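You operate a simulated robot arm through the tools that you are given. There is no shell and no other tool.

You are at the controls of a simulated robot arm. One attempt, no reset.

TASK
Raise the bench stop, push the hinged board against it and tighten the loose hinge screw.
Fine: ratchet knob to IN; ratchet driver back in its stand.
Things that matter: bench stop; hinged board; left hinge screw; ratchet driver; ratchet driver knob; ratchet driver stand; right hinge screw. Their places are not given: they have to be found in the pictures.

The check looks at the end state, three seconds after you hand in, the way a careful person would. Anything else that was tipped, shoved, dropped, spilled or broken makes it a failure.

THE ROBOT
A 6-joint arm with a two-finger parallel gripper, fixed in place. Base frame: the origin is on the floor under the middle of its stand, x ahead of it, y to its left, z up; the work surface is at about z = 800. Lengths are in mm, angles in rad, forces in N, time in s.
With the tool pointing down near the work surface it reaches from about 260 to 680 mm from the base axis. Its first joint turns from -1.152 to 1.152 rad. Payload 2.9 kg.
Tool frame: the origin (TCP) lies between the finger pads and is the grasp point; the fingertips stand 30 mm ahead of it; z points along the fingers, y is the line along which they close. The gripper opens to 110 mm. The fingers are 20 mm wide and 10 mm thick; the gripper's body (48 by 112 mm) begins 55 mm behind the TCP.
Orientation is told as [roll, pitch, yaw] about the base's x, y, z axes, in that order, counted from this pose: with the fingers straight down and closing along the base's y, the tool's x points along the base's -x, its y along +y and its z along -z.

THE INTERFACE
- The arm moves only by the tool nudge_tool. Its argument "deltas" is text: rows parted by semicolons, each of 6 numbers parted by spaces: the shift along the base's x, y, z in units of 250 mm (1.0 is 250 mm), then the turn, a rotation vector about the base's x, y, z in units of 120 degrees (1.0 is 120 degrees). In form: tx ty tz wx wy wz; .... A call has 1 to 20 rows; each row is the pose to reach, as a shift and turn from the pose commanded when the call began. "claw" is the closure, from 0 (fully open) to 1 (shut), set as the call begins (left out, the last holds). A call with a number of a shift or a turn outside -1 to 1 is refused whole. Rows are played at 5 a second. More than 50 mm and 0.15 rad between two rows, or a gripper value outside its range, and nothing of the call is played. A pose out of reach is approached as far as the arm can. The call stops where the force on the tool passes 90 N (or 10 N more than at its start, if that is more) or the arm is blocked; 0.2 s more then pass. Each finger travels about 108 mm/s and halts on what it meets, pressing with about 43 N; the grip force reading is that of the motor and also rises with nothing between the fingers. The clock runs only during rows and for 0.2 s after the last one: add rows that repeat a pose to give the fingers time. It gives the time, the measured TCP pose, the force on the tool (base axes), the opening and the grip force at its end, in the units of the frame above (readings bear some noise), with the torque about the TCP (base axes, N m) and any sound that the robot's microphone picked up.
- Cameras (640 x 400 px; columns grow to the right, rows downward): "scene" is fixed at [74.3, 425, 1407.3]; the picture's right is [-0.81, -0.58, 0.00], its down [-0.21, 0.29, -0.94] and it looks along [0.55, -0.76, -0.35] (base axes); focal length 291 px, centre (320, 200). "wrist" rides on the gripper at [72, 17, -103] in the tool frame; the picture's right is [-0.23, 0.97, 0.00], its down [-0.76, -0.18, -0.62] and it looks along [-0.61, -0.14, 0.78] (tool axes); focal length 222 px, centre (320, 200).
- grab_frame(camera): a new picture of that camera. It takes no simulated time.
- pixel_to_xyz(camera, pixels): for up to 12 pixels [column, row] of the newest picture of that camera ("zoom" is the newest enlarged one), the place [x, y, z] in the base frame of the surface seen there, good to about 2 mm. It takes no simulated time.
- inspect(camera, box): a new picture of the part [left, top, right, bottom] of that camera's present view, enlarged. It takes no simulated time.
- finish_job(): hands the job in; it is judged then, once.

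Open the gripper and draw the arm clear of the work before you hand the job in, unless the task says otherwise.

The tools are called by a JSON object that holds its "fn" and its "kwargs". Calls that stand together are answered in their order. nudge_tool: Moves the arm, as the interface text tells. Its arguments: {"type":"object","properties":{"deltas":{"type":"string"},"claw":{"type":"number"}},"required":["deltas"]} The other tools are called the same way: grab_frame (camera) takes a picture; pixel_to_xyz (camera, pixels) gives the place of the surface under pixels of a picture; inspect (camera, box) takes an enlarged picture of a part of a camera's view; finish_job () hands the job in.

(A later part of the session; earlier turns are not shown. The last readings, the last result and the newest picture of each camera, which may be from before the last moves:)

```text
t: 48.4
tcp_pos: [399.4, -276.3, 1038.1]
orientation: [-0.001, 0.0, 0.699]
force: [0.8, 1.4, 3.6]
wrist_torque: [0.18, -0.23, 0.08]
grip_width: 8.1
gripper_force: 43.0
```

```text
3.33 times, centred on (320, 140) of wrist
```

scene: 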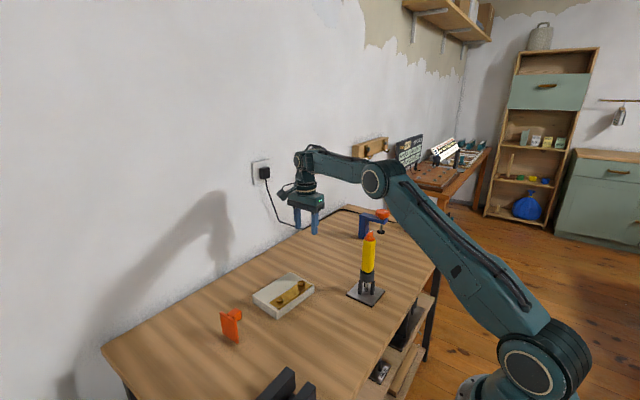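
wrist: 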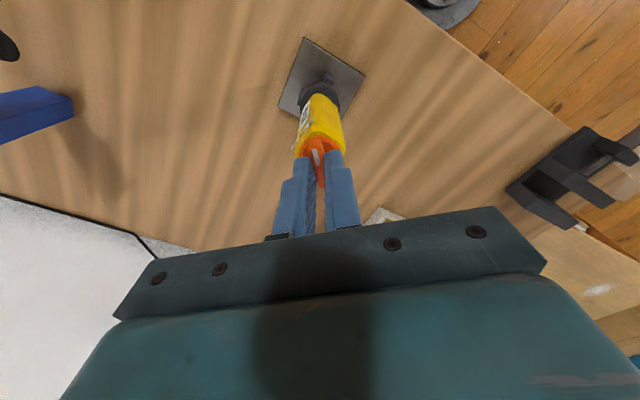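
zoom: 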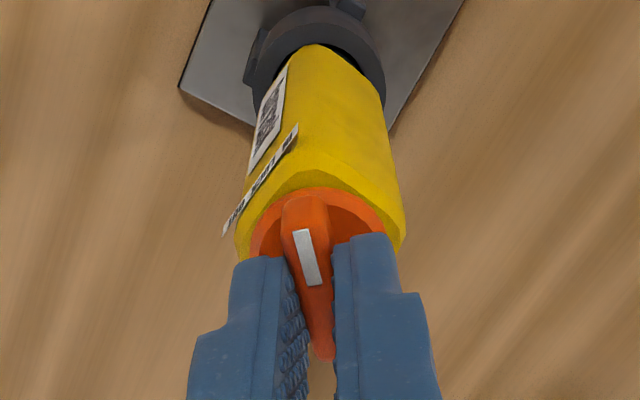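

The label no longer moves relative to the fin between 40° and 50° and torque appeared (0.21 N m), so the knob reached its end stop (IN) at ≈40° and the handle began to follow. I open and rise to check.

{"fn": "nudge_tool", "kwargs": {"deltas": "0 0 0 0 0 0; 0 0 0 0 0 0; 0 0 0.08 0 0 0; 0 0 0.18 0 0 0; 0 0 0.28 0 0 0", "claw": 0.65}}

{"fn": "grab_frame", "kwargs": {"camera": "wrist"}}

{"fn": "inspect", "kwargs": {"camera": "wrist", "box": [270, 60, 370, 160]}}

{"fn": "inspect", "kwargs": {"camera": "scene", "box": [335, 220, 405, 310]}}

```text
t: 49.6
tcp_pos: [399.3, -274.9, 1108.2]
orientation: [0.001, 0.001, 0.699]
force: [0.1, 0.8, -0.4]
wrist_torque: [0.04, -0.01, 0.01]
grip_width: 38.4
gripper_force: 0.0
```

```text
taken
```

wrist: 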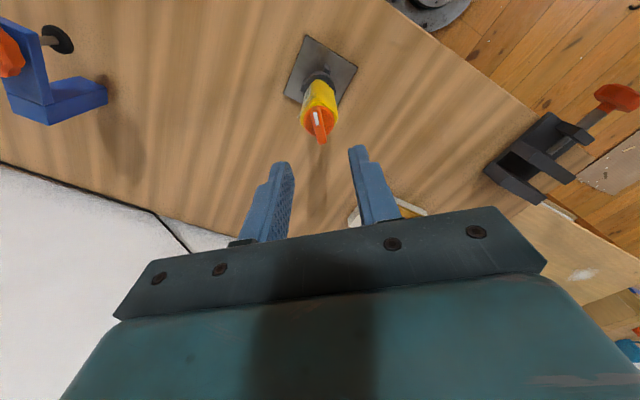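

```text
4.00 times, centred on (320, 110) of wrist
```

zoom: 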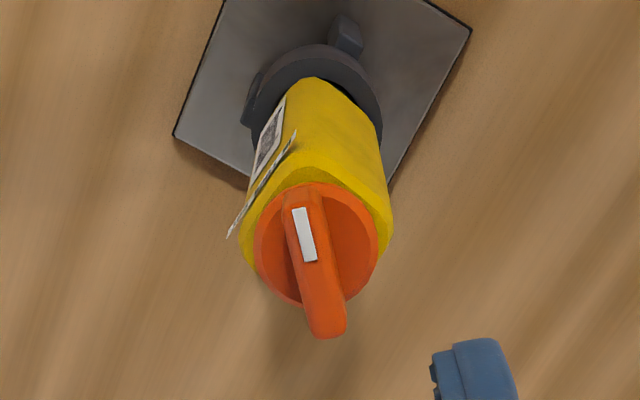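

```text
4.44 times, centred on (370, 265) of scene
```

zoom: 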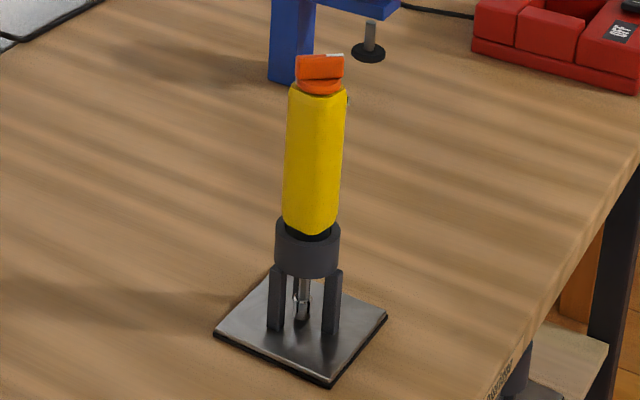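

The knob mark now sits at the label's IN end. Next I measure handle, collar and bit for the pick-up.

{"fn": "inspect", "kwargs": {"camera": "scene", "box": [350, 228, 390, 308]}}

{"fn": "pixel_to_xyz", "kwargs": {"camera": "zoom", "pixels": [[290, 60], [380, 70], [335, 90], [300, 180], [370, 180], [335, 230], [320, 260], [330, 290], [320, 330], [318, 350], [320, 360], [318, 375]]}}

```text
5.00 times, centred on (370, 268) of scene
```

zoom: 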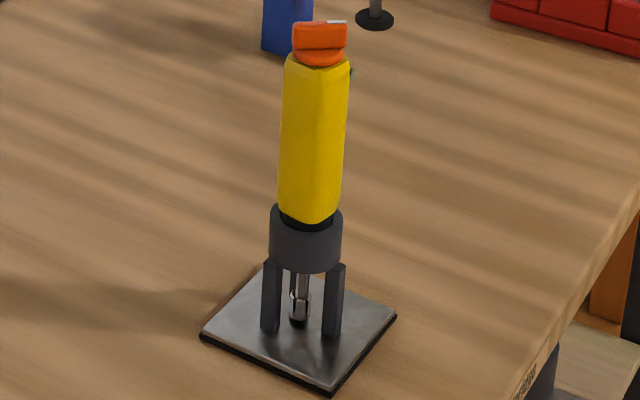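

```text
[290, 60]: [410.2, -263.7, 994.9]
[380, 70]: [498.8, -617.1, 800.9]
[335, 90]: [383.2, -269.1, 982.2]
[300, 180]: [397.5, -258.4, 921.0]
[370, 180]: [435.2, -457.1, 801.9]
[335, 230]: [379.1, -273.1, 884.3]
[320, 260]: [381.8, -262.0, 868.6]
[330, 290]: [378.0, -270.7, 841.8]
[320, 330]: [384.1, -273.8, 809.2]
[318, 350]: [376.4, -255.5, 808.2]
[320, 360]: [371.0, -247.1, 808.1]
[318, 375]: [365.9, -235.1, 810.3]
```

I measure the bit near zoom (298,315) more exactly.

{"fn": "inspect", "kwargs": {"camera": "scene", "box": [350, 270, 390, 300]}}

{"fn": "pixel_to_xyz", "kwargs": {"camera": "zoom", "pixels": [[300, 230], [296, 260], [292, 280], [295, 300], [285, 315], [290, 330], [240, 315], [350, 325], [300, 345]]}}

```text
13.33 times, centred on (370, 285) of scene
```

zoom: 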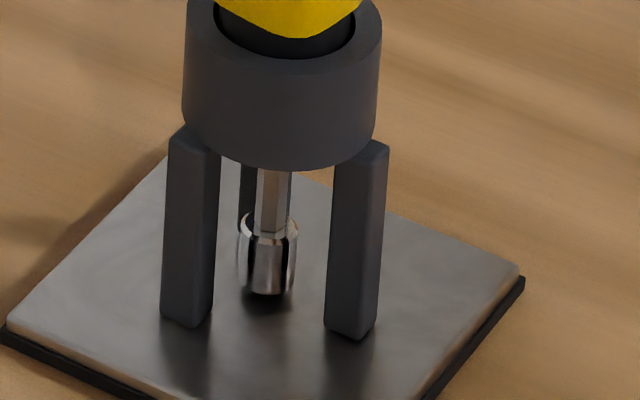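

```text
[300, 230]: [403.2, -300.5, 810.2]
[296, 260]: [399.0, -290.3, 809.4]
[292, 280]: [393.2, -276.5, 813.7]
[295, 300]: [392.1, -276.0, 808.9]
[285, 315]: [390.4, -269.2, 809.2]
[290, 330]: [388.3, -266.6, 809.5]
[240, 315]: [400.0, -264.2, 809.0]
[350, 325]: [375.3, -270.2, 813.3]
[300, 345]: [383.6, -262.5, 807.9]
```

{"fn": "pixel_to_xyz", "kwargs": {"camera": "zoom", "pixels": [[268, 190], [265, 235], [262, 255], [265, 275], [268, 288], [250, 285], [245, 250], [290, 260], [282, 120], [300, 50]]}}

{"fn": "inspect", "kwargs": {"camera": "scene", "box": [255, 285, 305, 325]}}

```text
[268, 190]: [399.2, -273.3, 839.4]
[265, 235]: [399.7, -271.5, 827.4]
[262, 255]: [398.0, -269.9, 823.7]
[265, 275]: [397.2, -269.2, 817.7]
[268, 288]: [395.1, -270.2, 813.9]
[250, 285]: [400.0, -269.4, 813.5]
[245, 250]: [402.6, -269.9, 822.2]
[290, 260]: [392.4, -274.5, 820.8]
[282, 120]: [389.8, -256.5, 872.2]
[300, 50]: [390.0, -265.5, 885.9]
```

```text
10.00 times, centred on (280, 305) of scene
```

zoom: 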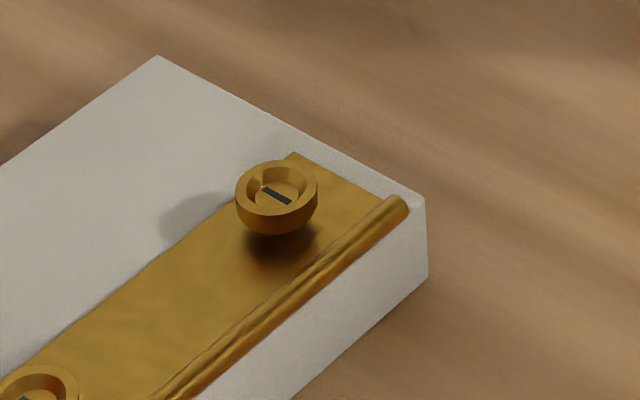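

The bit's sleeve ends at about z 812 on axis (399,-276); the screw head is a cup with a slot inside. I measure the loose screw's cup.

{"fn": "pixel_to_xyz", "kwargs": {"camera": "zoom", "pixels": [[239, 183], [316, 184], [277, 163], [277, 211], [276, 196], [262, 186], [290, 203], [248, 184], [308, 182], [275, 168], [277, 225], [250, 260]]}}

{"fn": "grab_frame", "kwargs": {"camera": "scene"}}

```text
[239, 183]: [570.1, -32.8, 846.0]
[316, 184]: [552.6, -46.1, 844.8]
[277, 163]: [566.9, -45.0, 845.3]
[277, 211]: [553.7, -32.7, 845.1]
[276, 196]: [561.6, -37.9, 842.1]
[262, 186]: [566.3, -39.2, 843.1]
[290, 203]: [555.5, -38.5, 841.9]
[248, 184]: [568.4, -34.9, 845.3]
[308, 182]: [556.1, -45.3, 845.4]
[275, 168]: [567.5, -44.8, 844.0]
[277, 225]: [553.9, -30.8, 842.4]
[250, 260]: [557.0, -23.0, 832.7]
```

```text
taken
```

scene: 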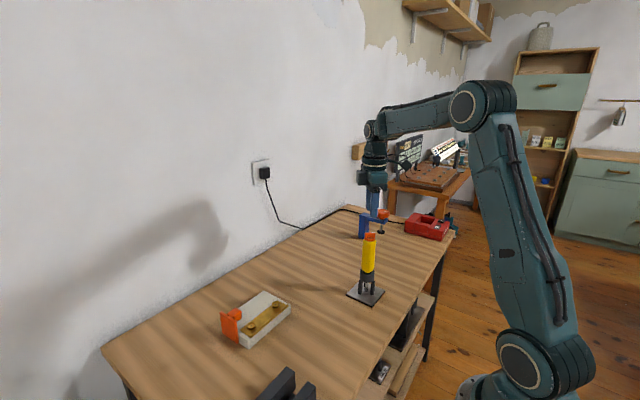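

The cup's centre is about (561,-39), rim z 845.5, floor z ≈842. Now I measure the handle's flats from the wrist view (label ends near wrist (297,119) and (314,93)).

{"fn": "inspect", "kwargs": {"camera": "wrist", "box": [285, 75, 355, 150]}}

{"fn": "pixel_to_xyz", "kwargs": {"camera": "zoom", "pixels": [[195, 235], [300, 90], [480, 230], [440, 90], [300, 200], [310, 310], [345, 370], [390, 250], [215, 260]]}}

```text
5.33 times, centred on (320, 112) of wrist
```

zoom: 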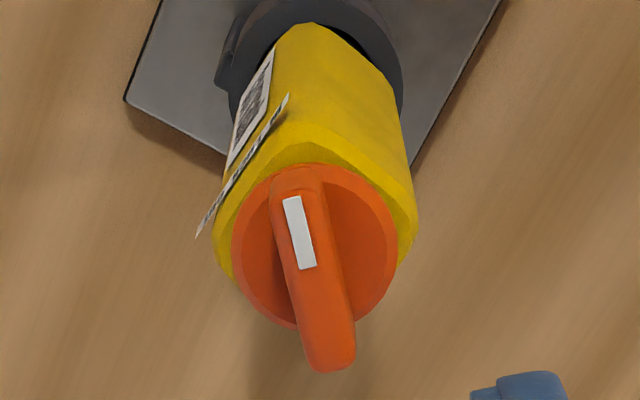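

```text
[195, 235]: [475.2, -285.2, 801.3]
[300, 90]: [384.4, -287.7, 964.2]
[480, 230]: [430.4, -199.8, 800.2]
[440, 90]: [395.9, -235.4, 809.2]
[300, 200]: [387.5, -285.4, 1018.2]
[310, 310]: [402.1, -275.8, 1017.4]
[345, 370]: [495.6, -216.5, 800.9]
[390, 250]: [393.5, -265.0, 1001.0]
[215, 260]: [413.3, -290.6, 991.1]
```

I look at the handle's cross-section in more detail from the scene camera.

{"fn": "inspect", "kwargs": {"camera": "scene", "box": [358, 230, 382, 250]}}

{"fn": "inspect", "kwargs": {"camera": "scene", "box": [355, 245, 385, 280]}}

```text
16.00 times, centred on (370, 240) of scene
```

zoom: 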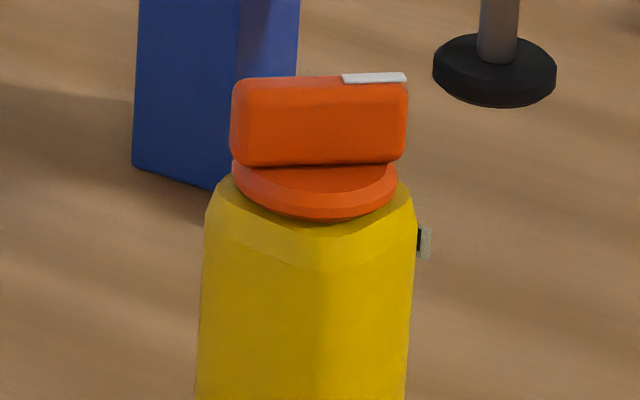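

```text
11.43 times, centred on (370, 262) of scene
```

zoom: 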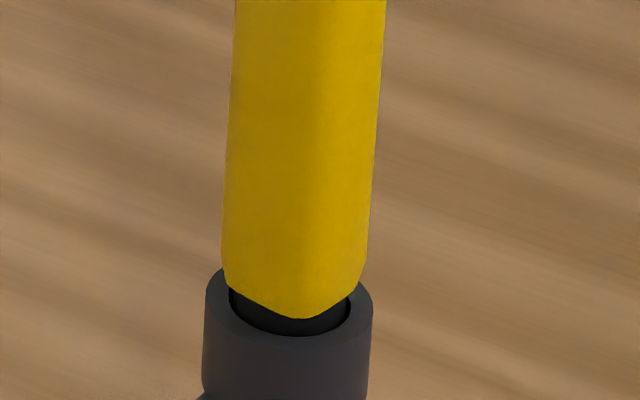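

The handle is a rounded square with one corner toward the scene camera. I sample its two visible faces to get its exact turn.

{"fn": "pixel_to_xyz", "kwargs": {"camera": "zoom", "pixels": [[325, 100], [340, 95], [355, 90], [370, 85], [240, 130], [255, 138], [270, 146], [285, 152], [325, 200], [360, 190], [240, 210], [280, 225]]}}

```text
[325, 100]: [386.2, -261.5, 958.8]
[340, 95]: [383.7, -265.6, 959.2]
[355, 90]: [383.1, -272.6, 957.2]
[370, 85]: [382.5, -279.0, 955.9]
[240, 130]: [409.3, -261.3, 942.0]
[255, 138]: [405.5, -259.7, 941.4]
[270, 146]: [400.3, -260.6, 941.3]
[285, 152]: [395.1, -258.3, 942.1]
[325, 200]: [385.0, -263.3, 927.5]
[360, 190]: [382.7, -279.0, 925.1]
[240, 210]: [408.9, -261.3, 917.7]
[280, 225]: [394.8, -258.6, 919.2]
```

Handle is a 32 mm square turned about -9°, axis (399,-276). I rotate the gripper to yaw ≈81°, open to 60 mm.

{"fn": "nudge_tool", "kwargs": {"deltas": "0 0 0 0 0 0.057; 0 0 0 0 0 0.114; 0 0 0 0 0 0.171; 0 0 0 0 0 0.228; 0 0 0 0 0 0.285; 0 0 0 0 0 0.342; 0 0 0 0 0 0.342", "claw": 0.45}}

{"fn": "inspect", "kwargs": {"camera": "wrist", "box": [240, 60, 400, 200]}}

```text
t: 51.2
tcp_pos: [399.7, -276.7, 1108.2]
orientation: [0.0, 0.0, 1.415]
force: [0.5, 0.2, 0.0]
wrist_torque: [0.0, 0.01, 0.04]
grip_width: 60.5
gripper_force: 0.1
```

```text
2.86 times, centred on (320, 130) of wrist
```

zoom: 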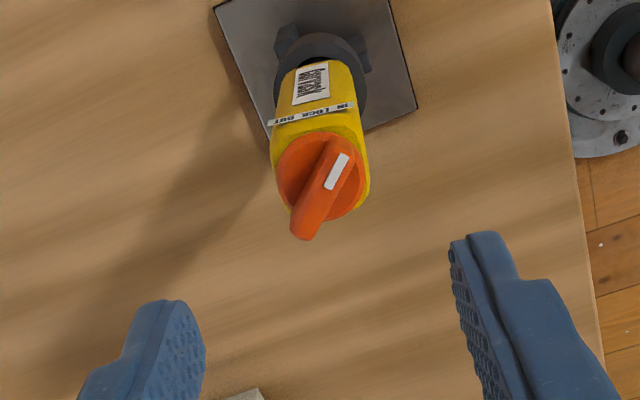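

The mark clearly points to IN. I descend 136 mm around the handle (palm stays ~8 mm above the knob).

{"fn": "nudge_tool", "kwargs": {"deltas": "0 0 -0.12 0 0 0; 0 0 -0.24 0 0 0; 0 0 -0.36 0 0 0; 0 0 -0.46 0 0 0; 0 0 -0.52 0 0 0; 0 0 -0.544 0 0 0; 0 0 -0.544 0 0 0"}}

{"fn": "grab_frame", "kwargs": {"camera": "wrist"}}

{"fn": "inspect", "kwargs": {"camera": "scene", "box": [325, 200, 415, 310]}}

```text
t: 52.8
tcp_pos: [399.8, -277.0, 971.0]
orientation: [0.0, 0.001, 1.412]
force: [-0.7, 0.5, -0.7]
wrist_torque: [-0.01, -0.02, 0.02]
grip_width: 60.5
gripper_force: 0.0
```

```text
taken
```

wrist: 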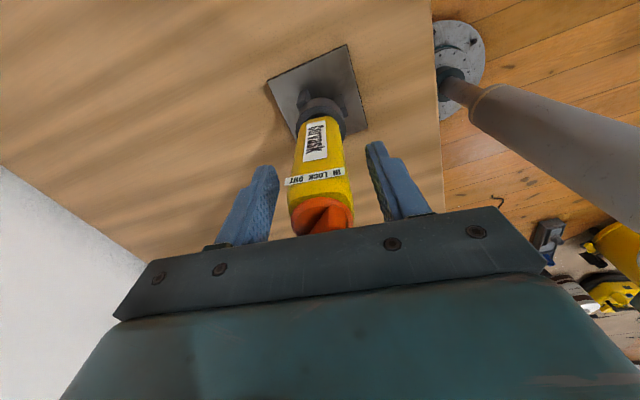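

```text
3.64 times, centred on (370, 255) of scene
```

zoom: 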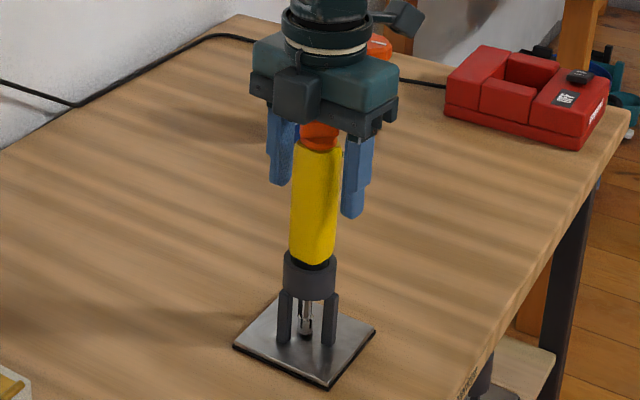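

The handle is centred between the fingers. I close the grip on it.

{"fn": "nudge_tool", "kwargs": {"deltas": "0 0 0 0 0 0; 0 0 0 0 0 0; 0 0 0 0 0 0; 0 0 0 0 0 0", "claw": 1}}

{"fn": "inspect", "kwargs": {"camera": "scene", "box": [325, 200, 415, 310]}}

```text
t: 53.8
tcp_pos: [400.2, -278.7, 971.5]
orientation: [0.001, -0.001, 1.414]
force: [-3.0, 0.4, -0.5]
wrist_torque: [0.02, 0.19, -0.03]
grip_width: 32.6
gripper_force: 43.2
```

```text
3.64 times, centred on (370, 255) of scene
```

zoom: 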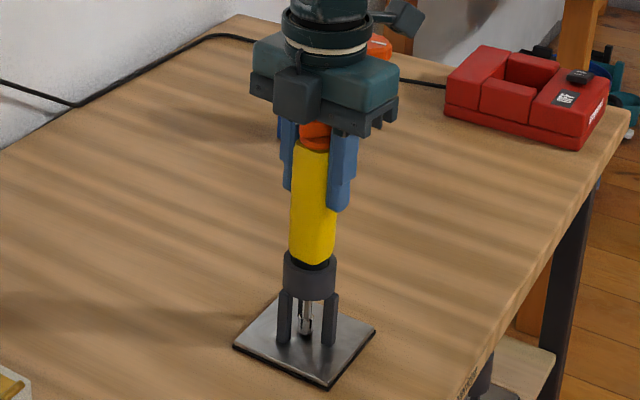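

Gripped at 32.6 mm. I lift straight up 125 mm to clear the collar, watching the force.

{"fn": "nudge_tool", "kwargs": {"deltas": "0 0 0.04 0 0 0; 0 0 0.1 0 0 0; 0 0 0.18 0 0 0; 0 0 0.26 0 0 0; 0 0 0.34 0 0 0; 0 0 0.42 0 0 0; 0 0 0.5 0 0 0; 0 0 0.5 0 0 0"}}

{"fn": "grab_frame", "kwargs": {"camera": "scene"}}

{"fn": "inspect", "kwargs": {"camera": "scene", "box": [325, 170, 415, 310]}}

{"fn": "grab_frame", "kwargs": {"camera": "wrist"}}

```text
t: 55.6
tcp_pos: [398.7, -276.6, 1099.2]
orientation: [-0.001, -0.001, 1.413]
force: [-0.6, 0.9, -3.6]
wrist_torque: [-0.01, -0.02, -0.01]
grip_width: 32.6
gripper_force: 42.7
```

```text
taken
```

scene: 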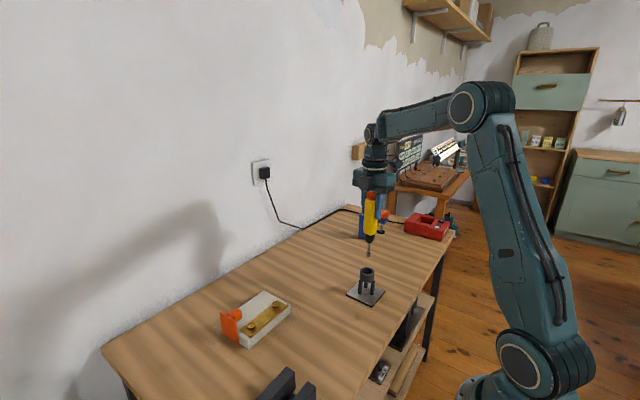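

```text
2.86 times, centred on (370, 240) of scene
```

zoom: 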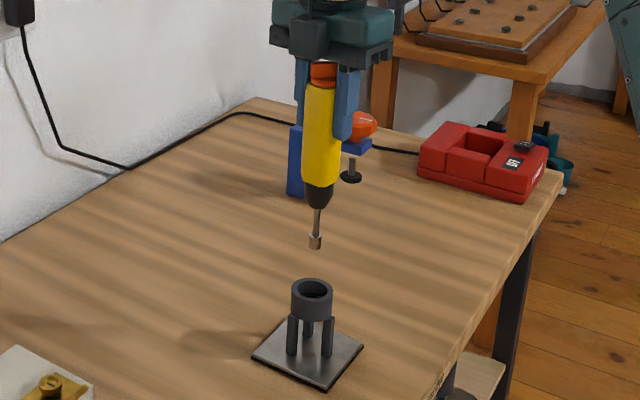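

```text
taken
```

wrist: 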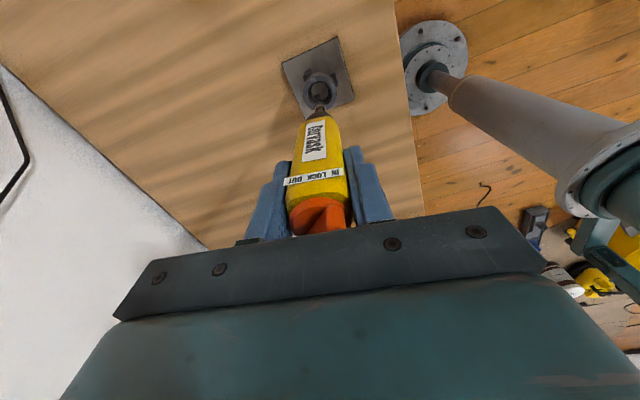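

The driver came out cleanly. I measure the bit tip and shaft to know the driver's axis relative to the TCP.

{"fn": "inspect", "kwargs": {"camera": "scene", "box": [350, 225, 390, 265]}}

{"fn": "inspect", "kwargs": {"camera": "scene", "box": [360, 240, 376, 260]}}

{"fn": "pixel_to_xyz", "kwargs": {"camera": "zoom", "pixels": [[320, 80], [320, 140], [320, 200], [300, 280], [320, 280], [340, 280], [300, 320], [320, 320], [335, 320], [320, 340]]}}

```text
10.00 times, centred on (370, 245) of scene
```

zoom: 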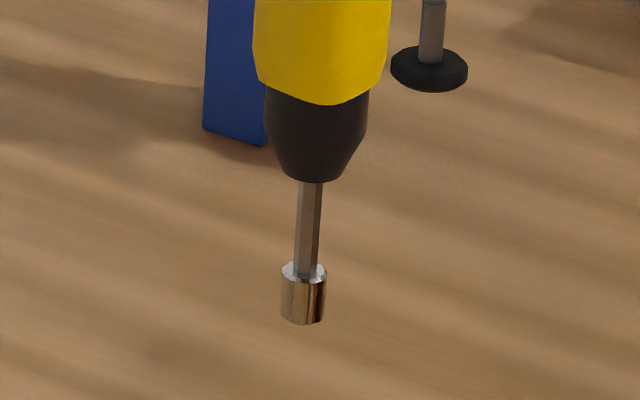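

```text
16.00 times, centred on (368, 250) of scene
```

zoom: 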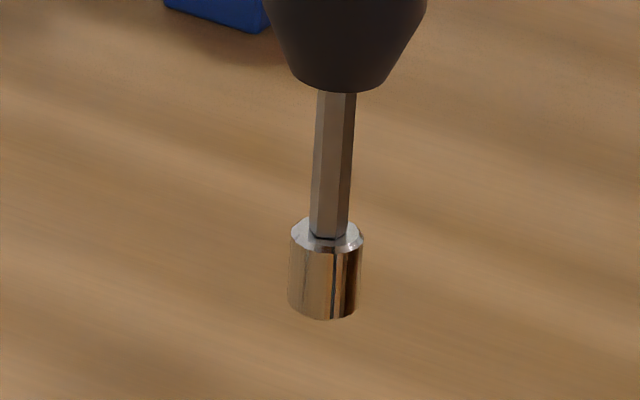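

```text
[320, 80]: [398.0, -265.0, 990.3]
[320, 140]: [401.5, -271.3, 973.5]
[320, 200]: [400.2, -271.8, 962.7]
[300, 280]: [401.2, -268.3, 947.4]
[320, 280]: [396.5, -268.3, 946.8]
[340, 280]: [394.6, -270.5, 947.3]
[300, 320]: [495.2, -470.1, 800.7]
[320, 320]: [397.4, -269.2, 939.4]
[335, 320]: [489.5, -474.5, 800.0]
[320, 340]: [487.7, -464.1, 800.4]
```

The sleeve (≈13 mm dia) ends at z≈938.5 with TCP z≈1097, so tip is ≈158.5 mm below the TCP. I carry the driver over the loose screw.

{"fn": "nudge_tool", "kwargs": {"deltas": "0.08 0.118 0 0 0 0; 0.161 0.236 0 0 0 0; 0.242 0.354 0 0 0 0; 0.323 0.472 0 0 0 0; 0.404 0.59 0 0 0 0; 0.485 0.708 0 0 0 0; 0.566 0.826 0 0 0 0; 0.646 0.946 0 0 0 0; 0.646 0.946 0 0 0 0"}}

{"fn": "nudge_tool", "kwargs": {"deltas": "0 0 -0.08 0 0 0; 0 0 -0.16 0 0 0; 0 0 -0.22 0 0 0; 0 0 -0.26 0 0 0; 0 0 -0.26 0 0 0"}}

{"fn": "inspect", "kwargs": {"camera": "scene", "box": [230, 260, 310, 330]}}

{"fn": "grab_frame", "kwargs": {"camera": "wrist"}}

```text
t: 57.6
tcp_pos: [559.5, -39.3, 1095.8]
orientation: [0.0, -0.001, 1.413]
force: [0.9, 0.3, -3.7]
wrist_torque: [0.01, -0.01, 0.01]
grip_width: 33.0
gripper_force: 42.4
```

```text
t: 58.8
tcp_pos: [559.7, -40.0, 1032.1]
orientation: [0.0, 0.001, 1.416]
force: [-0.7, -1.4, -2.4]
wrist_torque: [-0.05, 0.02, -0.03]
grip_width: 32.7
gripper_force: 43.1
```

```text
5.71 times, centred on (270, 295) of scene
```

zoom: 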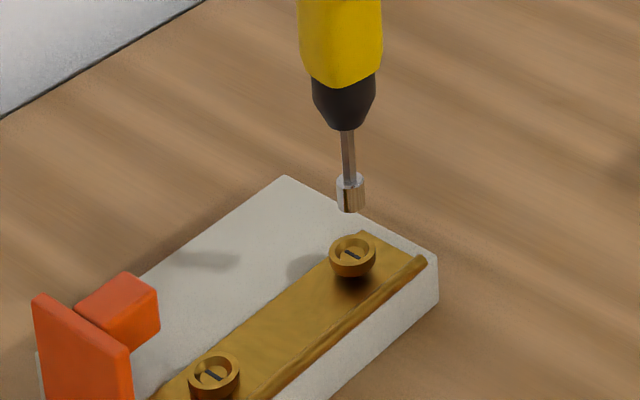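

```text
taken
```

wrist: 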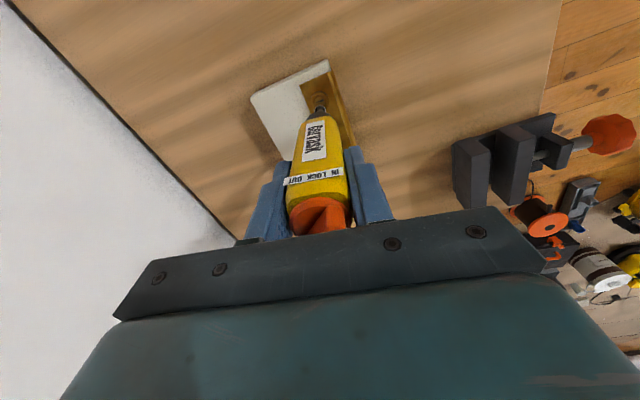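

Tip is about 25 mm above the screw; in the scene view the dropped axis matches the cup centre. I check the second direction with the wrist view and finer zooms.

{"fn": "inspect", "kwargs": {"camera": "wrist", "box": [295, 75, 345, 125]}}

{"fn": "inspect", "kwargs": {"camera": "scene", "box": [262, 285, 292, 315]}}

{"fn": "pixel_to_xyz", "kwargs": {"camera": "zoom", "pixels": [[320, 130], [280, 130], [355, 130], [320, 160], [320, 50], [320, 240], [240, 265], [400, 275], [320, 300], [325, 260]]}}

```text
8.00 times, centred on (320, 100) of wrist
```

zoom: 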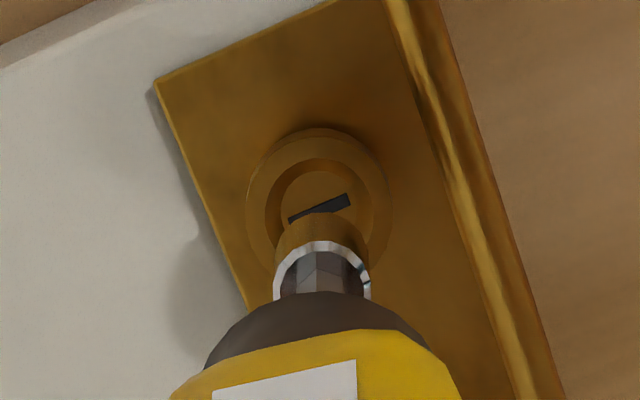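

```text
13.33 times, centred on (277, 300) of scene
```

zoom: 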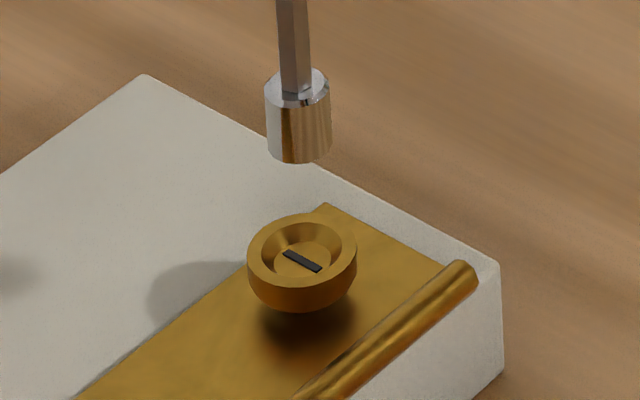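

```text
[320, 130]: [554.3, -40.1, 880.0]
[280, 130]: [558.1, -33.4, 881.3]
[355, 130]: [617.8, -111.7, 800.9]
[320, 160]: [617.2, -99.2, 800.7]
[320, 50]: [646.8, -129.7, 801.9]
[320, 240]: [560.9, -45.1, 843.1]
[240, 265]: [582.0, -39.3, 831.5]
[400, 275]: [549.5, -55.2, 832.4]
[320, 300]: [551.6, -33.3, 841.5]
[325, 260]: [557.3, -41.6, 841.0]
```

Triangulating both views, the tip is within ~0.8 mm of the screw axis (needs +0.65,+0.5). I correct and lower 20 mm, then go on in small steps watching Fz.

{"fn": "nudge_tool", "kwargs": {"deltas": "0.0026 0.002 -0.03 0 0 0; 0.0026 0.002 -0.055 0 0 0; 0.0026 0.002 -0.08 0 0 0; 0.0026 0.002 -0.08 0 0 0"}}

{"fn": "inspect", "kwargs": {"camera": "scene", "box": [262, 285, 292, 315]}}

{"fn": "inspect", "kwargs": {"camera": "wrist", "box": [295, 75, 345, 125]}}

```text
t: 59.8
tcp_pos: [560.7, -40.6, 1012.2]
orientation: [-0.001, 0.0, 1.415]
force: [0.6, -0.4, -3.4]
wrist_torque: [0.01, 0.04, 0.05]
grip_width: 32.8
gripper_force: 43.0
```

```text
13.33 times, centred on (277, 300) of scene
```

zoom: 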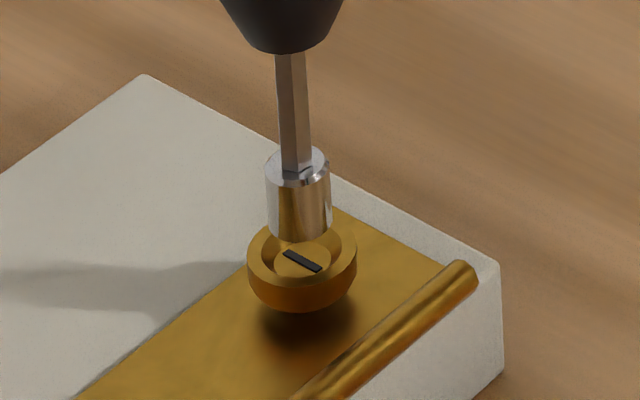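

```text
8.00 times, centred on (320, 100) of wrist
```

zoom: 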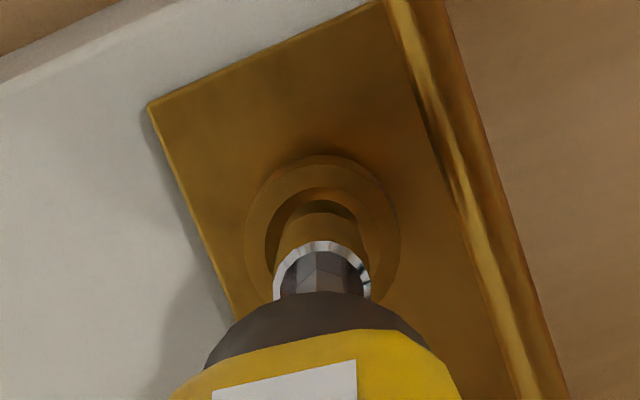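

Well centred in both views, tip ~5 mm above the rim. I descend in small steps, reading Fz.

{"fn": "nudge_tool", "kwargs": {"deltas": "0 0 -0.012 0 0 0; 0 0 -0.024 0 0 0; 0 0 -0.024 0 0 0"}}

{"fn": "nudge_tool", "kwargs": {"deltas": "0 0 -0.008 0 0 0; 0 0 -0.008 0 0 0"}}

{"fn": "inspect", "kwargs": {"camera": "scene", "box": [262, 285, 292, 315]}}

```text
t: 60.6
tcp_pos: [561.3, -40.4, 1007.6]
orientation: [-0.002, -0.001, 1.414]
force: [0.4, 0.4, -3.4]
wrist_torque: [0.01, 0.0, 0.05]
grip_width: 32.7
gripper_force: 43.0
```

```text
t: 61.2
tcp_pos: [561.1, -40.1, 1004.1]
orientation: [-0.001, 0.0, 1.414]
force: [0.2, 0.0, -2.2]
wrist_torque: [-0.01, -0.02, 0.02]
grip_width: 32.3
gripper_force: 43.0
```

```text
13.33 times, centred on (277, 300) of scene
```

zoom: 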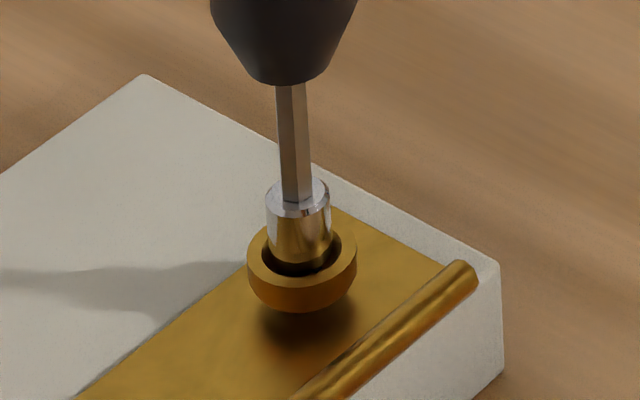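

The sleeve is entering the cup with no load yet. I keep stepping 1 mm down.

{"fn": "nudge_tool", "kwargs": {"deltas": "0 0 -0.004 0 0 0; 0 0 -0.004 0 0 0"}}

{"fn": "nudge_tool", "kwargs": {"deltas": "0 0 -0.004 0 0 0; 0 0 -0.004 0 0 0"}}

{"fn": "nudge_tool", "kwargs": {"deltas": "0 0 -0.004 0 0 0; 0 0 -0.004 0 0 0"}}

{"fn": "inspect", "kwargs": {"camera": "scene", "box": [262, 285, 292, 315]}}

```text
t: 61.8
tcp_pos: [560.9, -39.8, 1002.3]
orientation: [0.0, 0.0, 1.412]
force: [0.0, 0.7, -3.7]
wrist_torque: [0.0, -0.02, 0.01]
grip_width: 32.3
gripper_force: 43.0
```

```text
t: 62.4
tcp_pos: [561.0, -40.8, 1003.7]
orientation: [0.001, 0.0, 1.415]
force: [-1.5, -0.6, 0.4]
wrist_torque: [0.02, 0.15, -0.01]
grip_width: 32.6
gripper_force: 42.8
```

```text
t: 63.0
tcp_pos: [561.6, -40.2, 1003.6]
orientation: [-0.001, 0.0, 1.413]
force: [-6.1, -3.1, 15.7]
wrist_torque: [-0.52, 0.79, 0.02]
grip_width: 32.7
gripper_force: 43.2
```

```text
13.33 times, centred on (277, 300) of scene
```

zoom: 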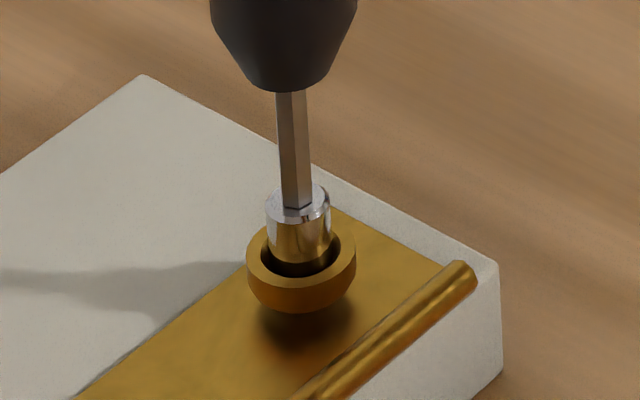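

Contact: Fz rose to +15.7 with side force (-6,-3), so the tip sits slightly to +x,+y in the cone. I shift (-0.8,-0.5) mm to centre it.

{"fn": "nudge_tool", "kwargs": {"deltas": "-0.0032 -0.002 0 0 0 0; -0.0032 -0.002 0 0 0 0"}}

{"fn": "inspect", "kwargs": {"camera": "wrist", "box": [295, 75, 345, 125]}}

```text
t: 63.6
tcp_pos: [561.8, -39.9, 1002.2]
orientation: [-0.003, -0.001, 1.415]
force: [-2.4, 0.2, 19.5]
wrist_torque: [0.05, 0.27, 0.06]
grip_width: 32.7
gripper_force: 42.5
```

```text
8.00 times, centred on (320, 100) of wrist
```

zoom: 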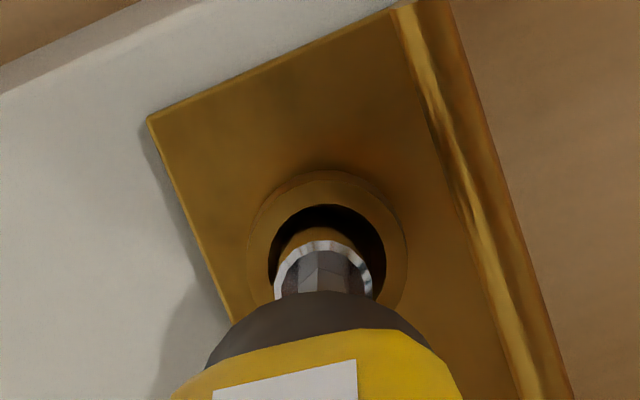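

Side force is now small, Fz≈19.5. I turn clockwise (negative yaw) 60° as a first try, watching torque.

{"fn": "nudge_tool", "kwargs": {"deltas": "-0.001 0 0 0 0 -0.0625; -0.001 0 0 0 0 -0.125; -0.001 0 0 0 0 -0.1875; -0.001 0 0 0 0 -0.25; -0.001 0 0 0 0 -0.3125; -0.001 0 0 0 0 -0.375; -0.001 0 0 0 0 -0.4375; -0.001 0 0 0 0 -0.5"}}

{"fn": "inspect", "kwargs": {"camera": "scene", "box": [262, 285, 292, 315]}}

{"fn": "grab_frame", "kwargs": {"camera": "wrist"}}

```text
t: 65.4
tcp_pos: [561.1, -39.6, 1000.8]
orientation: [0.003, -0.002, 0.365]
force: [0.2, 0.9, 20.6]
wrist_torque: [0.18, -0.09, 0.0]
grip_width: 32.4
gripper_force: 43.2
```

```text
13.33 times, centred on (277, 300) of scene
```

zoom: 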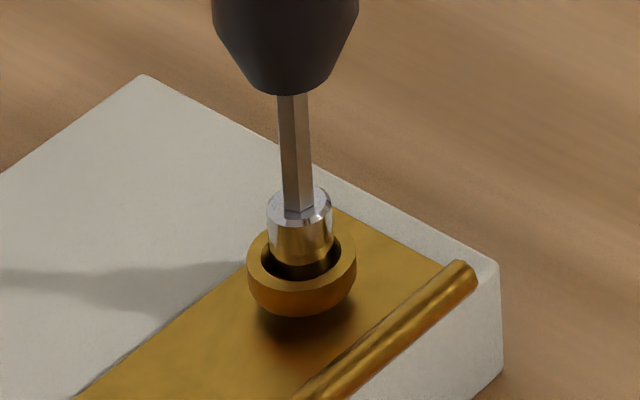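

```text
taken
```

wrist: 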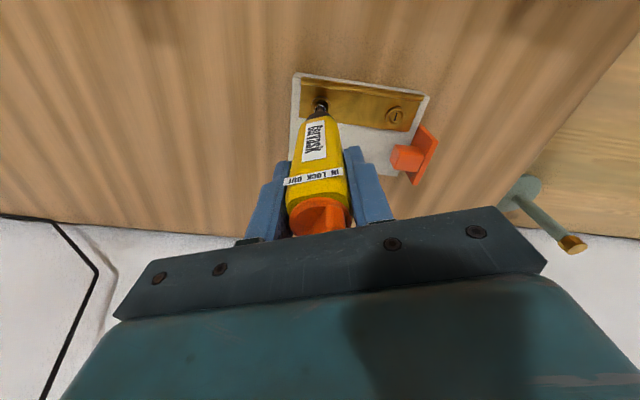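

It turned with Fz steady at ~20 N and the head seems slightly lower. I continue another 105° clockwise with a slight downward follow.

{"fn": "nudge_tool", "kwargs": {"deltas": "0 0 0 0 0 -0.0625; 0 0 0 0 0 -0.125; 0 0 0 0 0 -0.1875; 0 0 -0.001 0 0 -0.25; 0 0 -0.001 0 0 -0.3125; 0 0 -0.001 0 0 -0.375; 0 0 -0.001 0 0 -0.4375; 0 0 -0.002 0 0 -0.5; 0 0 -0.002 0 0 -0.5625; 0 0 -0.002 0 0 -0.625; 0 0 -0.002 0 0 -0.6875; 0 0 -0.003 0 0 -0.75; 0 0 -0.003 0 0 -0.8125; 0 0 -0.003 0 0 -0.875"}}

{"fn": "inspect", "kwargs": {"camera": "scene", "box": [262, 285, 292, 315]}}

{"fn": "pixel_to_xyz", "kwargs": {"camera": "zoom", "pixels": [[252, 270], [302, 285], [350, 270], [302, 300], [300, 210]]}}

```text
t: 68.4
tcp_pos: [559.7, -40.3, 999.5]
orientation: [-0.001, 0.001, -1.467]
force: [1.1, 0.2, -4.5]
wrist_torque: [-0.03, 0.0, 0.01]
grip_width: 32.8
gripper_force: 42.7
```

```text
13.33 times, centred on (277, 300) of scene
```

zoom: 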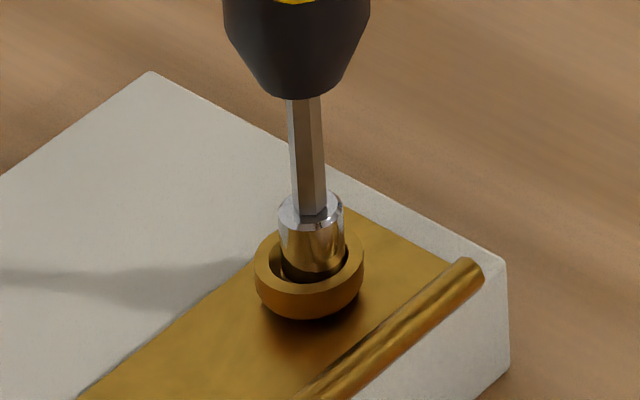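

```text
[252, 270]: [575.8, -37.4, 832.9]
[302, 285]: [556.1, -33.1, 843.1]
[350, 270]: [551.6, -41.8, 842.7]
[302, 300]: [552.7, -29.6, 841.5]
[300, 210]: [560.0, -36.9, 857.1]
```

The head has dropped about 2.5 mm (rim now z≈843) and contact was lost at the end; also the tip ran out sideways ~2.4 mm while rotating and nudged the board slightly. I lift 10 mm and calibrate the tip's runout.

{"fn": "nudge_tool", "kwargs": {"deltas": "0 0 0.02 0 0 0; 0 0 0.04 0 0 0; 0 0 0.04 0 0 0"}}

{"fn": "inspect", "kwargs": {"camera": "scene", "box": [262, 280, 292, 310]}}

{"fn": "inspect", "kwargs": {"camera": "scene", "box": [210, 285, 300, 350]}}

{"fn": "grab_frame", "kwargs": {"camera": "wrist"}}

```text
t: 69.2
tcp_pos: [560.4, -40.6, 1011.6]
orientation: [-0.003, 0.0, -1.465]
force: [-0.4, -0.5, -2.9]
wrist_torque: [0.0, 0.0, 0.02]
grip_width: 32.5
gripper_force: 42.5
```

```text
13.33 times, centred on (277, 295) of scene
```

zoom: 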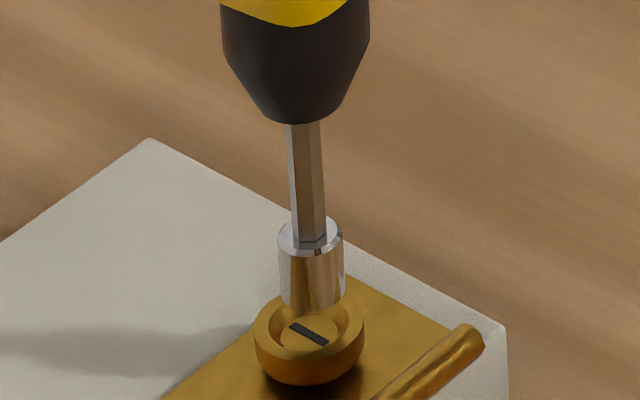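

```text
6.15 times, centred on (255, 318) of scene
```

zoom: 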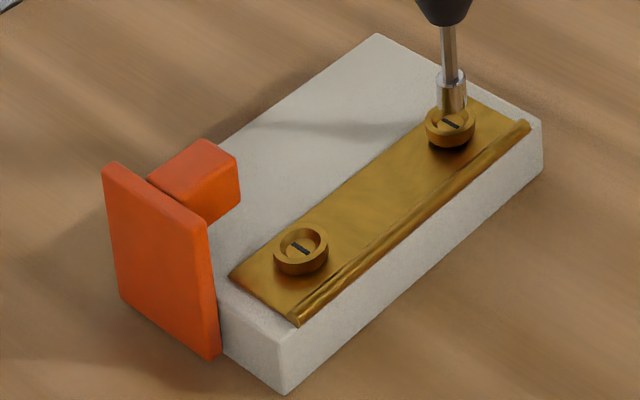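

```text
taken
```

wrist: 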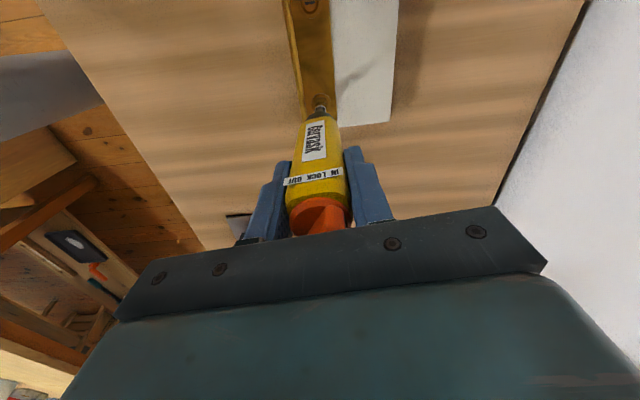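

The slot orientation can be seen (zoom (308,333)). I rotate the free tool back in two parts, measuring the sleeve's position at each yaw to get the runout.

{"fn": "nudge_tool", "kwargs": {"deltas": "0 0 0 0 0 0.07; 0 0 0 0 0 0.14; 0 0 0 0 0 0.21; 0 0 0 0 0 0.28; 0 0 0 0 0 0.35; 0 0 0 0 0 0.42; 0 0 0 0 0 0.49; 0 0 0 0 0 0.56; 0 0 0 0 0 0.63; 0 0 0 0 0 0.7; 0 0 0 0 0 0.7"}}

{"fn": "inspect", "kwargs": {"camera": "scene", "box": [262, 280, 292, 310]}}

{"fn": "inspect", "kwargs": {"camera": "wrist", "box": [295, 75, 345, 125]}}

```text
t: 71.6
tcp_pos: [560.2, -41.1, 1010.1]
orientation: [0.002, 0.001, 0.003]
force: [0.1, 0.0, -3.4]
wrist_torque: [0.0, 0.02, 0.04]
grip_width: 32.8
gripper_force: 42.8
```

```text
13.33 times, centred on (277, 295) of scene
```

zoom: 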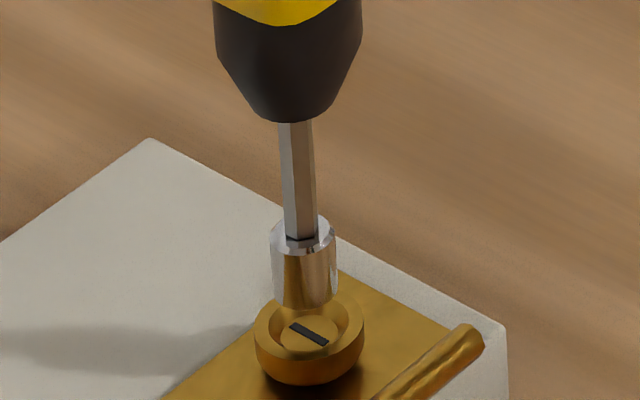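

```text
8.00 times, centred on (320, 100) of wrist
```

zoom: 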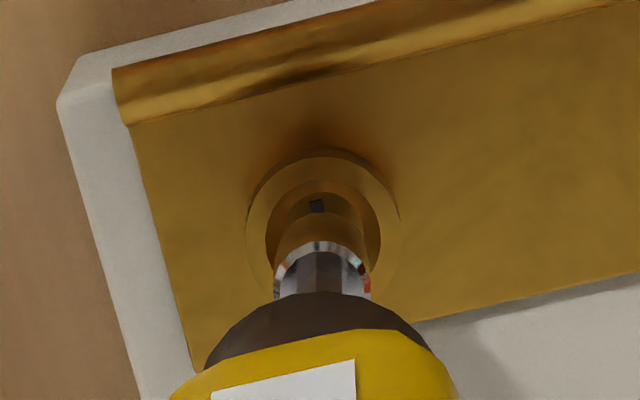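

At yaw 0 the sleeve is at zoom x≈303.5 (was 310.5 at yaw -84°). I rotate on to yaw 81°.

{"fn": "nudge_tool", "kwargs": {"deltas": "0 0 0 0 0 0.07; 0 0 0 0 0 0.14; 0 0 0 0 0 0.21; 0 0 0 0 0 0.28; 0 0 0 0 0 0.35; 0 0 0 0 0 0.42; 0 0 0 0 0 0.49; 0 0 0 0 0 0.56; 0 0 0 0 0 0.63; 0 0 0 0 0 0.675; 0 0 0 0 0 0.675"}}

{"fn": "inspect", "kwargs": {"camera": "scene", "box": [262, 280, 292, 310]}}

{"fn": "inspect", "kwargs": {"camera": "wrist", "box": [295, 75, 345, 125]}}

```text
t: 74.0
tcp_pos: [559.6, -40.6, 1010.2]
orientation: [0.002, 0.001, 1.416]
force: [0.7, -0.9, -3.4]
wrist_torque: [-0.01, 0.02, 0.01]
grip_width: 32.7
gripper_force: 42.9
```

```text
13.33 times, centred on (277, 295) of scene
```

zoom: 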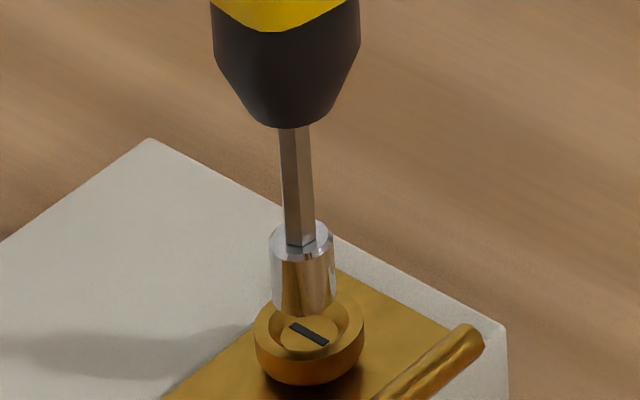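

```text
8.00 times, centred on (320, 100) of wrist
```

zoom: 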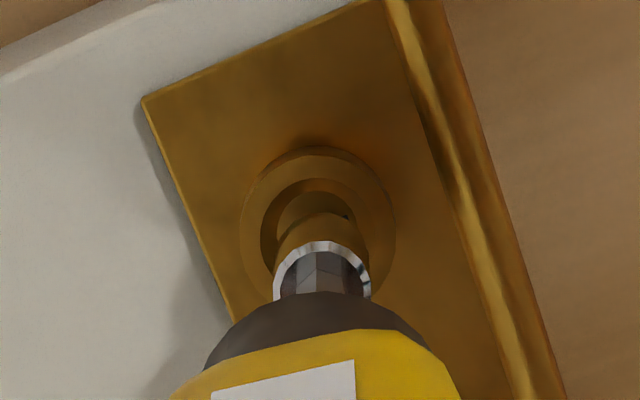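

Runout solved: at yaw 81° the tip is ≈(+0.4,+1.0) from the TCP, at 0° (+1.1,-0.25), at -84° (-0.1,-1.1). Both views say the tip must go (0,-1.7) to be over the screw now; I shift, lower 8 mm, then step to contact.

{"fn": "nudge_tool", "kwargs": {"deltas": "0 -0.007 -0.01 0 0 0; 0 -0.007 -0.03 0 0 0; 0 -0.007 -0.03 0 0 0"}}

{"fn": "nudge_tool", "kwargs": {"deltas": "0 0 -0.006 0 0 0; 0 0 -0.006 0 0 0"}}

{"fn": "nudge_tool", "kwargs": {"deltas": "0 0 -0.004 0 0 0; 0 0 -0.004 0 0 0"}}

{"fn": "inspect", "kwargs": {"camera": "scene", "box": [262, 285, 292, 315]}}

```text
t: 74.8
tcp_pos: [560.1, -42.4, 1003.2]
orientation: [-0.001, 0.0, 1.414]
force: [1.5, 0.1, -2.9]
wrist_torque: [0.01, 0.0, -0.02]
grip_width: 32.3
gripper_force: 43.2
```

```text
t: 75.4
tcp_pos: [560.0, -42.5, 1001.3]
orientation: [0.0, 0.0, 1.412]
force: [-0.2, 0.4, -3.1]
wrist_torque: [0.01, 0.03, 0.0]
grip_width: 32.5
gripper_force: 43.3
```

```text
t: 76.0
tcp_pos: [560.5, -42.7, 1001.2]
orientation: [-0.002, -0.001, 1.415]
force: [0.0, 0.4, -3.4]
wrist_torque: [0.01, -0.03, -0.01]
grip_width: 32.9
gripper_force: 42.6
```

```text
13.33 times, centred on (277, 300) of scene
```

zoom: 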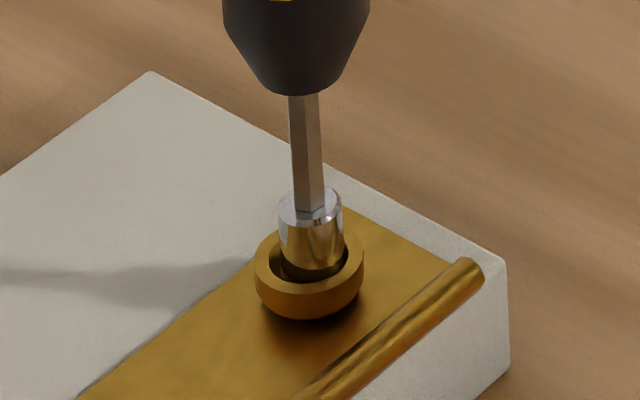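

The sleeve is in the cup, well centred (x≈311 vs rim 309.5), no load yet. I step further down to contact.

{"fn": "nudge_tool", "kwargs": {"deltas": "0 0 -0.004 0 0 0; 0 0 -0.004 0 0 0"}}

{"fn": "nudge_tool", "kwargs": {"deltas": "0 0 -0.004 0 0 0; 0 0 -0.004 0 0 0"}}

{"fn": "nudge_tool", "kwargs": {"deltas": "0 0 -0.004 0 0 0; 0 0 -0.004 0 0 0"}}

```text
t: 76.6
tcp_pos: [561.1, -42.7, 999.7]
orientation: [0.0, -0.001, 1.413]
force: [0.5, -0.5, -1.3]
wrist_torque: [-0.01, 0.06, -0.02]
grip_width: 32.7
gripper_force: 43.4
```

```text
t: 77.2
tcp_pos: [560.4, -41.9, 999.3]
orientation: [-0.002, 0.0, 1.414]
force: [-2.6, -2.7, 8.2]
wrist_torque: [-0.56, 0.37, 0.01]
grip_width: 32.8
gripper_force: 43.2
```

```text
t: 77.8
tcp_pos: [560.3, -41.6, 1000.8]
orientation: [-0.005, 0.001, 1.414]
force: [-5.7, -4.3, 27.4]
wrist_torque: [-0.54, 0.95, -0.01]
grip_width: 32.3
gripper_force: 43.2
```

Contact with Fz +27 and side force (-6,-4). I centre by (-0.7,-0.6) mm.

{"fn": "nudge_tool", "kwargs": {"deltas": "-0.0028 -0.0024 0 0 0 0; -0.0028 -0.0024 0 0 0 0"}}

```text
t: 78.4
tcp_pos: [559.8, -41.7, 999.9]
orientation: [-0.008, 0.001, 1.414]
force: [-1.5, 0.4, 28.1]
wrist_torque: [0.0, 0.08, 0.01]
grip_width: 32.9
gripper_force: 42.7
```

Side force gone, Fz 28. I turn 41° clockwise with runout compensation, then check force and height.

{"fn": "nudge_tool", "kwargs": {"deltas": "-0.0005 0.0003 0 0 0 -0.057; -0.001 0.0006 0 0 0 -0.114; -0.0014 0.0009 0 0 0 -0.171; -0.0018 0.0013 0 0 0 -0.228; -0.002 0.0017 0 0 0 -0.285; -0.0023 0.0021 0 0 0 -0.342"}}

{"fn": "inspect", "kwargs": {"camera": "scene", "box": [262, 285, 292, 315]}}

```text
t: 79.8
tcp_pos: [557.9, -41.6, 999.7]
orientation: [-0.002, -0.001, 0.697]
force: [0.2, 1.3, 25.5]
wrist_torque: [0.26, -0.15, 0.02]
grip_width: 32.8
gripper_force: 42.8
```

```text
13.33 times, centred on (277, 300) of scene
```

zoom: 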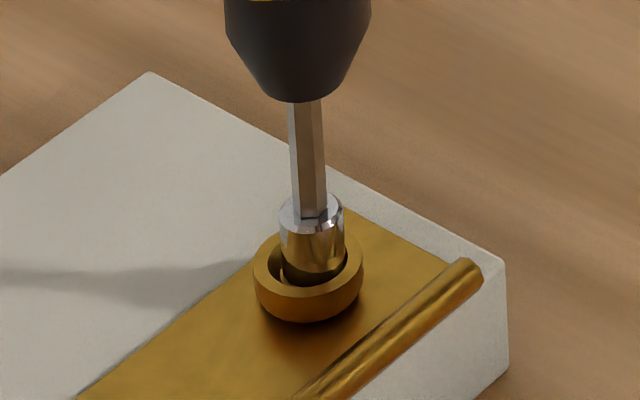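

The head went down a little more and Fz holds at ~25. I turn another 80° with compensation and 1 mm of downward follow.

{"fn": "nudge_tool", "kwargs": {"deltas": "-0.0002 0.0005 0 0 0 -0.0556; -0.0004 0.001 -0.0004 0 0 -0.1111; -0.0004 0.0015 -0.0008 0 0 -0.1667; -0.0005 0.002 -0.0012 0 0 -0.2222; -0.0004 0.0025 -0.0016 0 0 -0.2778; -0.0004 0.003 -0.002 0 0 -0.3333; -0.0002 0.0035 -0.0024 0 0 -0.3889; 0 0.004 -0.0028 0 0 -0.4444; 0.0002 0.0044 -0.0032 0 0 -0.5; 0.0006 0.0048 -0.0036 0 0 -0.5556; 0.0009 0.0052 -0.004 0 0 -0.6111; 0.0013 0.0055 -0.004 0 0 -0.6667"}}

{"fn": "inspect", "kwargs": {"camera": "scene", "box": [262, 285, 292, 315]}}

{"fn": "pixel_to_xyz", "kwargs": {"camera": "zoom", "pixels": [[255, 275], [300, 291], [360, 270], [302, 310]]}}

```text
t: 82.4
tcp_pos: [558.7, -41.2, 998.6]
orientation: [0.0, -0.002, -0.7]
force: [0.5, 0.1, 21.5]
wrist_torque: [-0.08, -0.07, 0.04]
grip_width: 32.7
gripper_force: 42.9
```

```text
13.33 times, centred on (277, 300) of scene
```

zoom: 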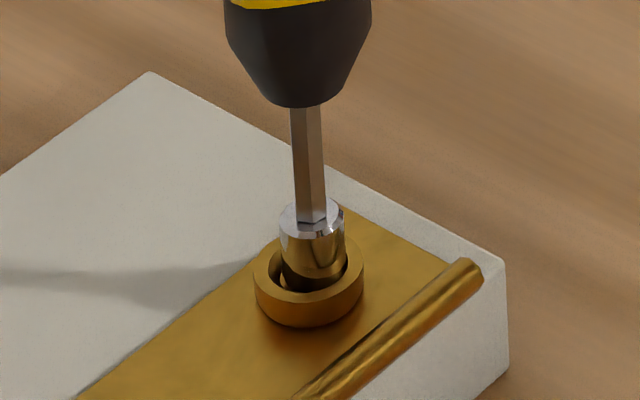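

```text
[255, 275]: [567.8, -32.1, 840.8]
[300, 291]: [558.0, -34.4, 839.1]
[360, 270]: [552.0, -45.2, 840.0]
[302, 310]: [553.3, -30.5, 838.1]
```

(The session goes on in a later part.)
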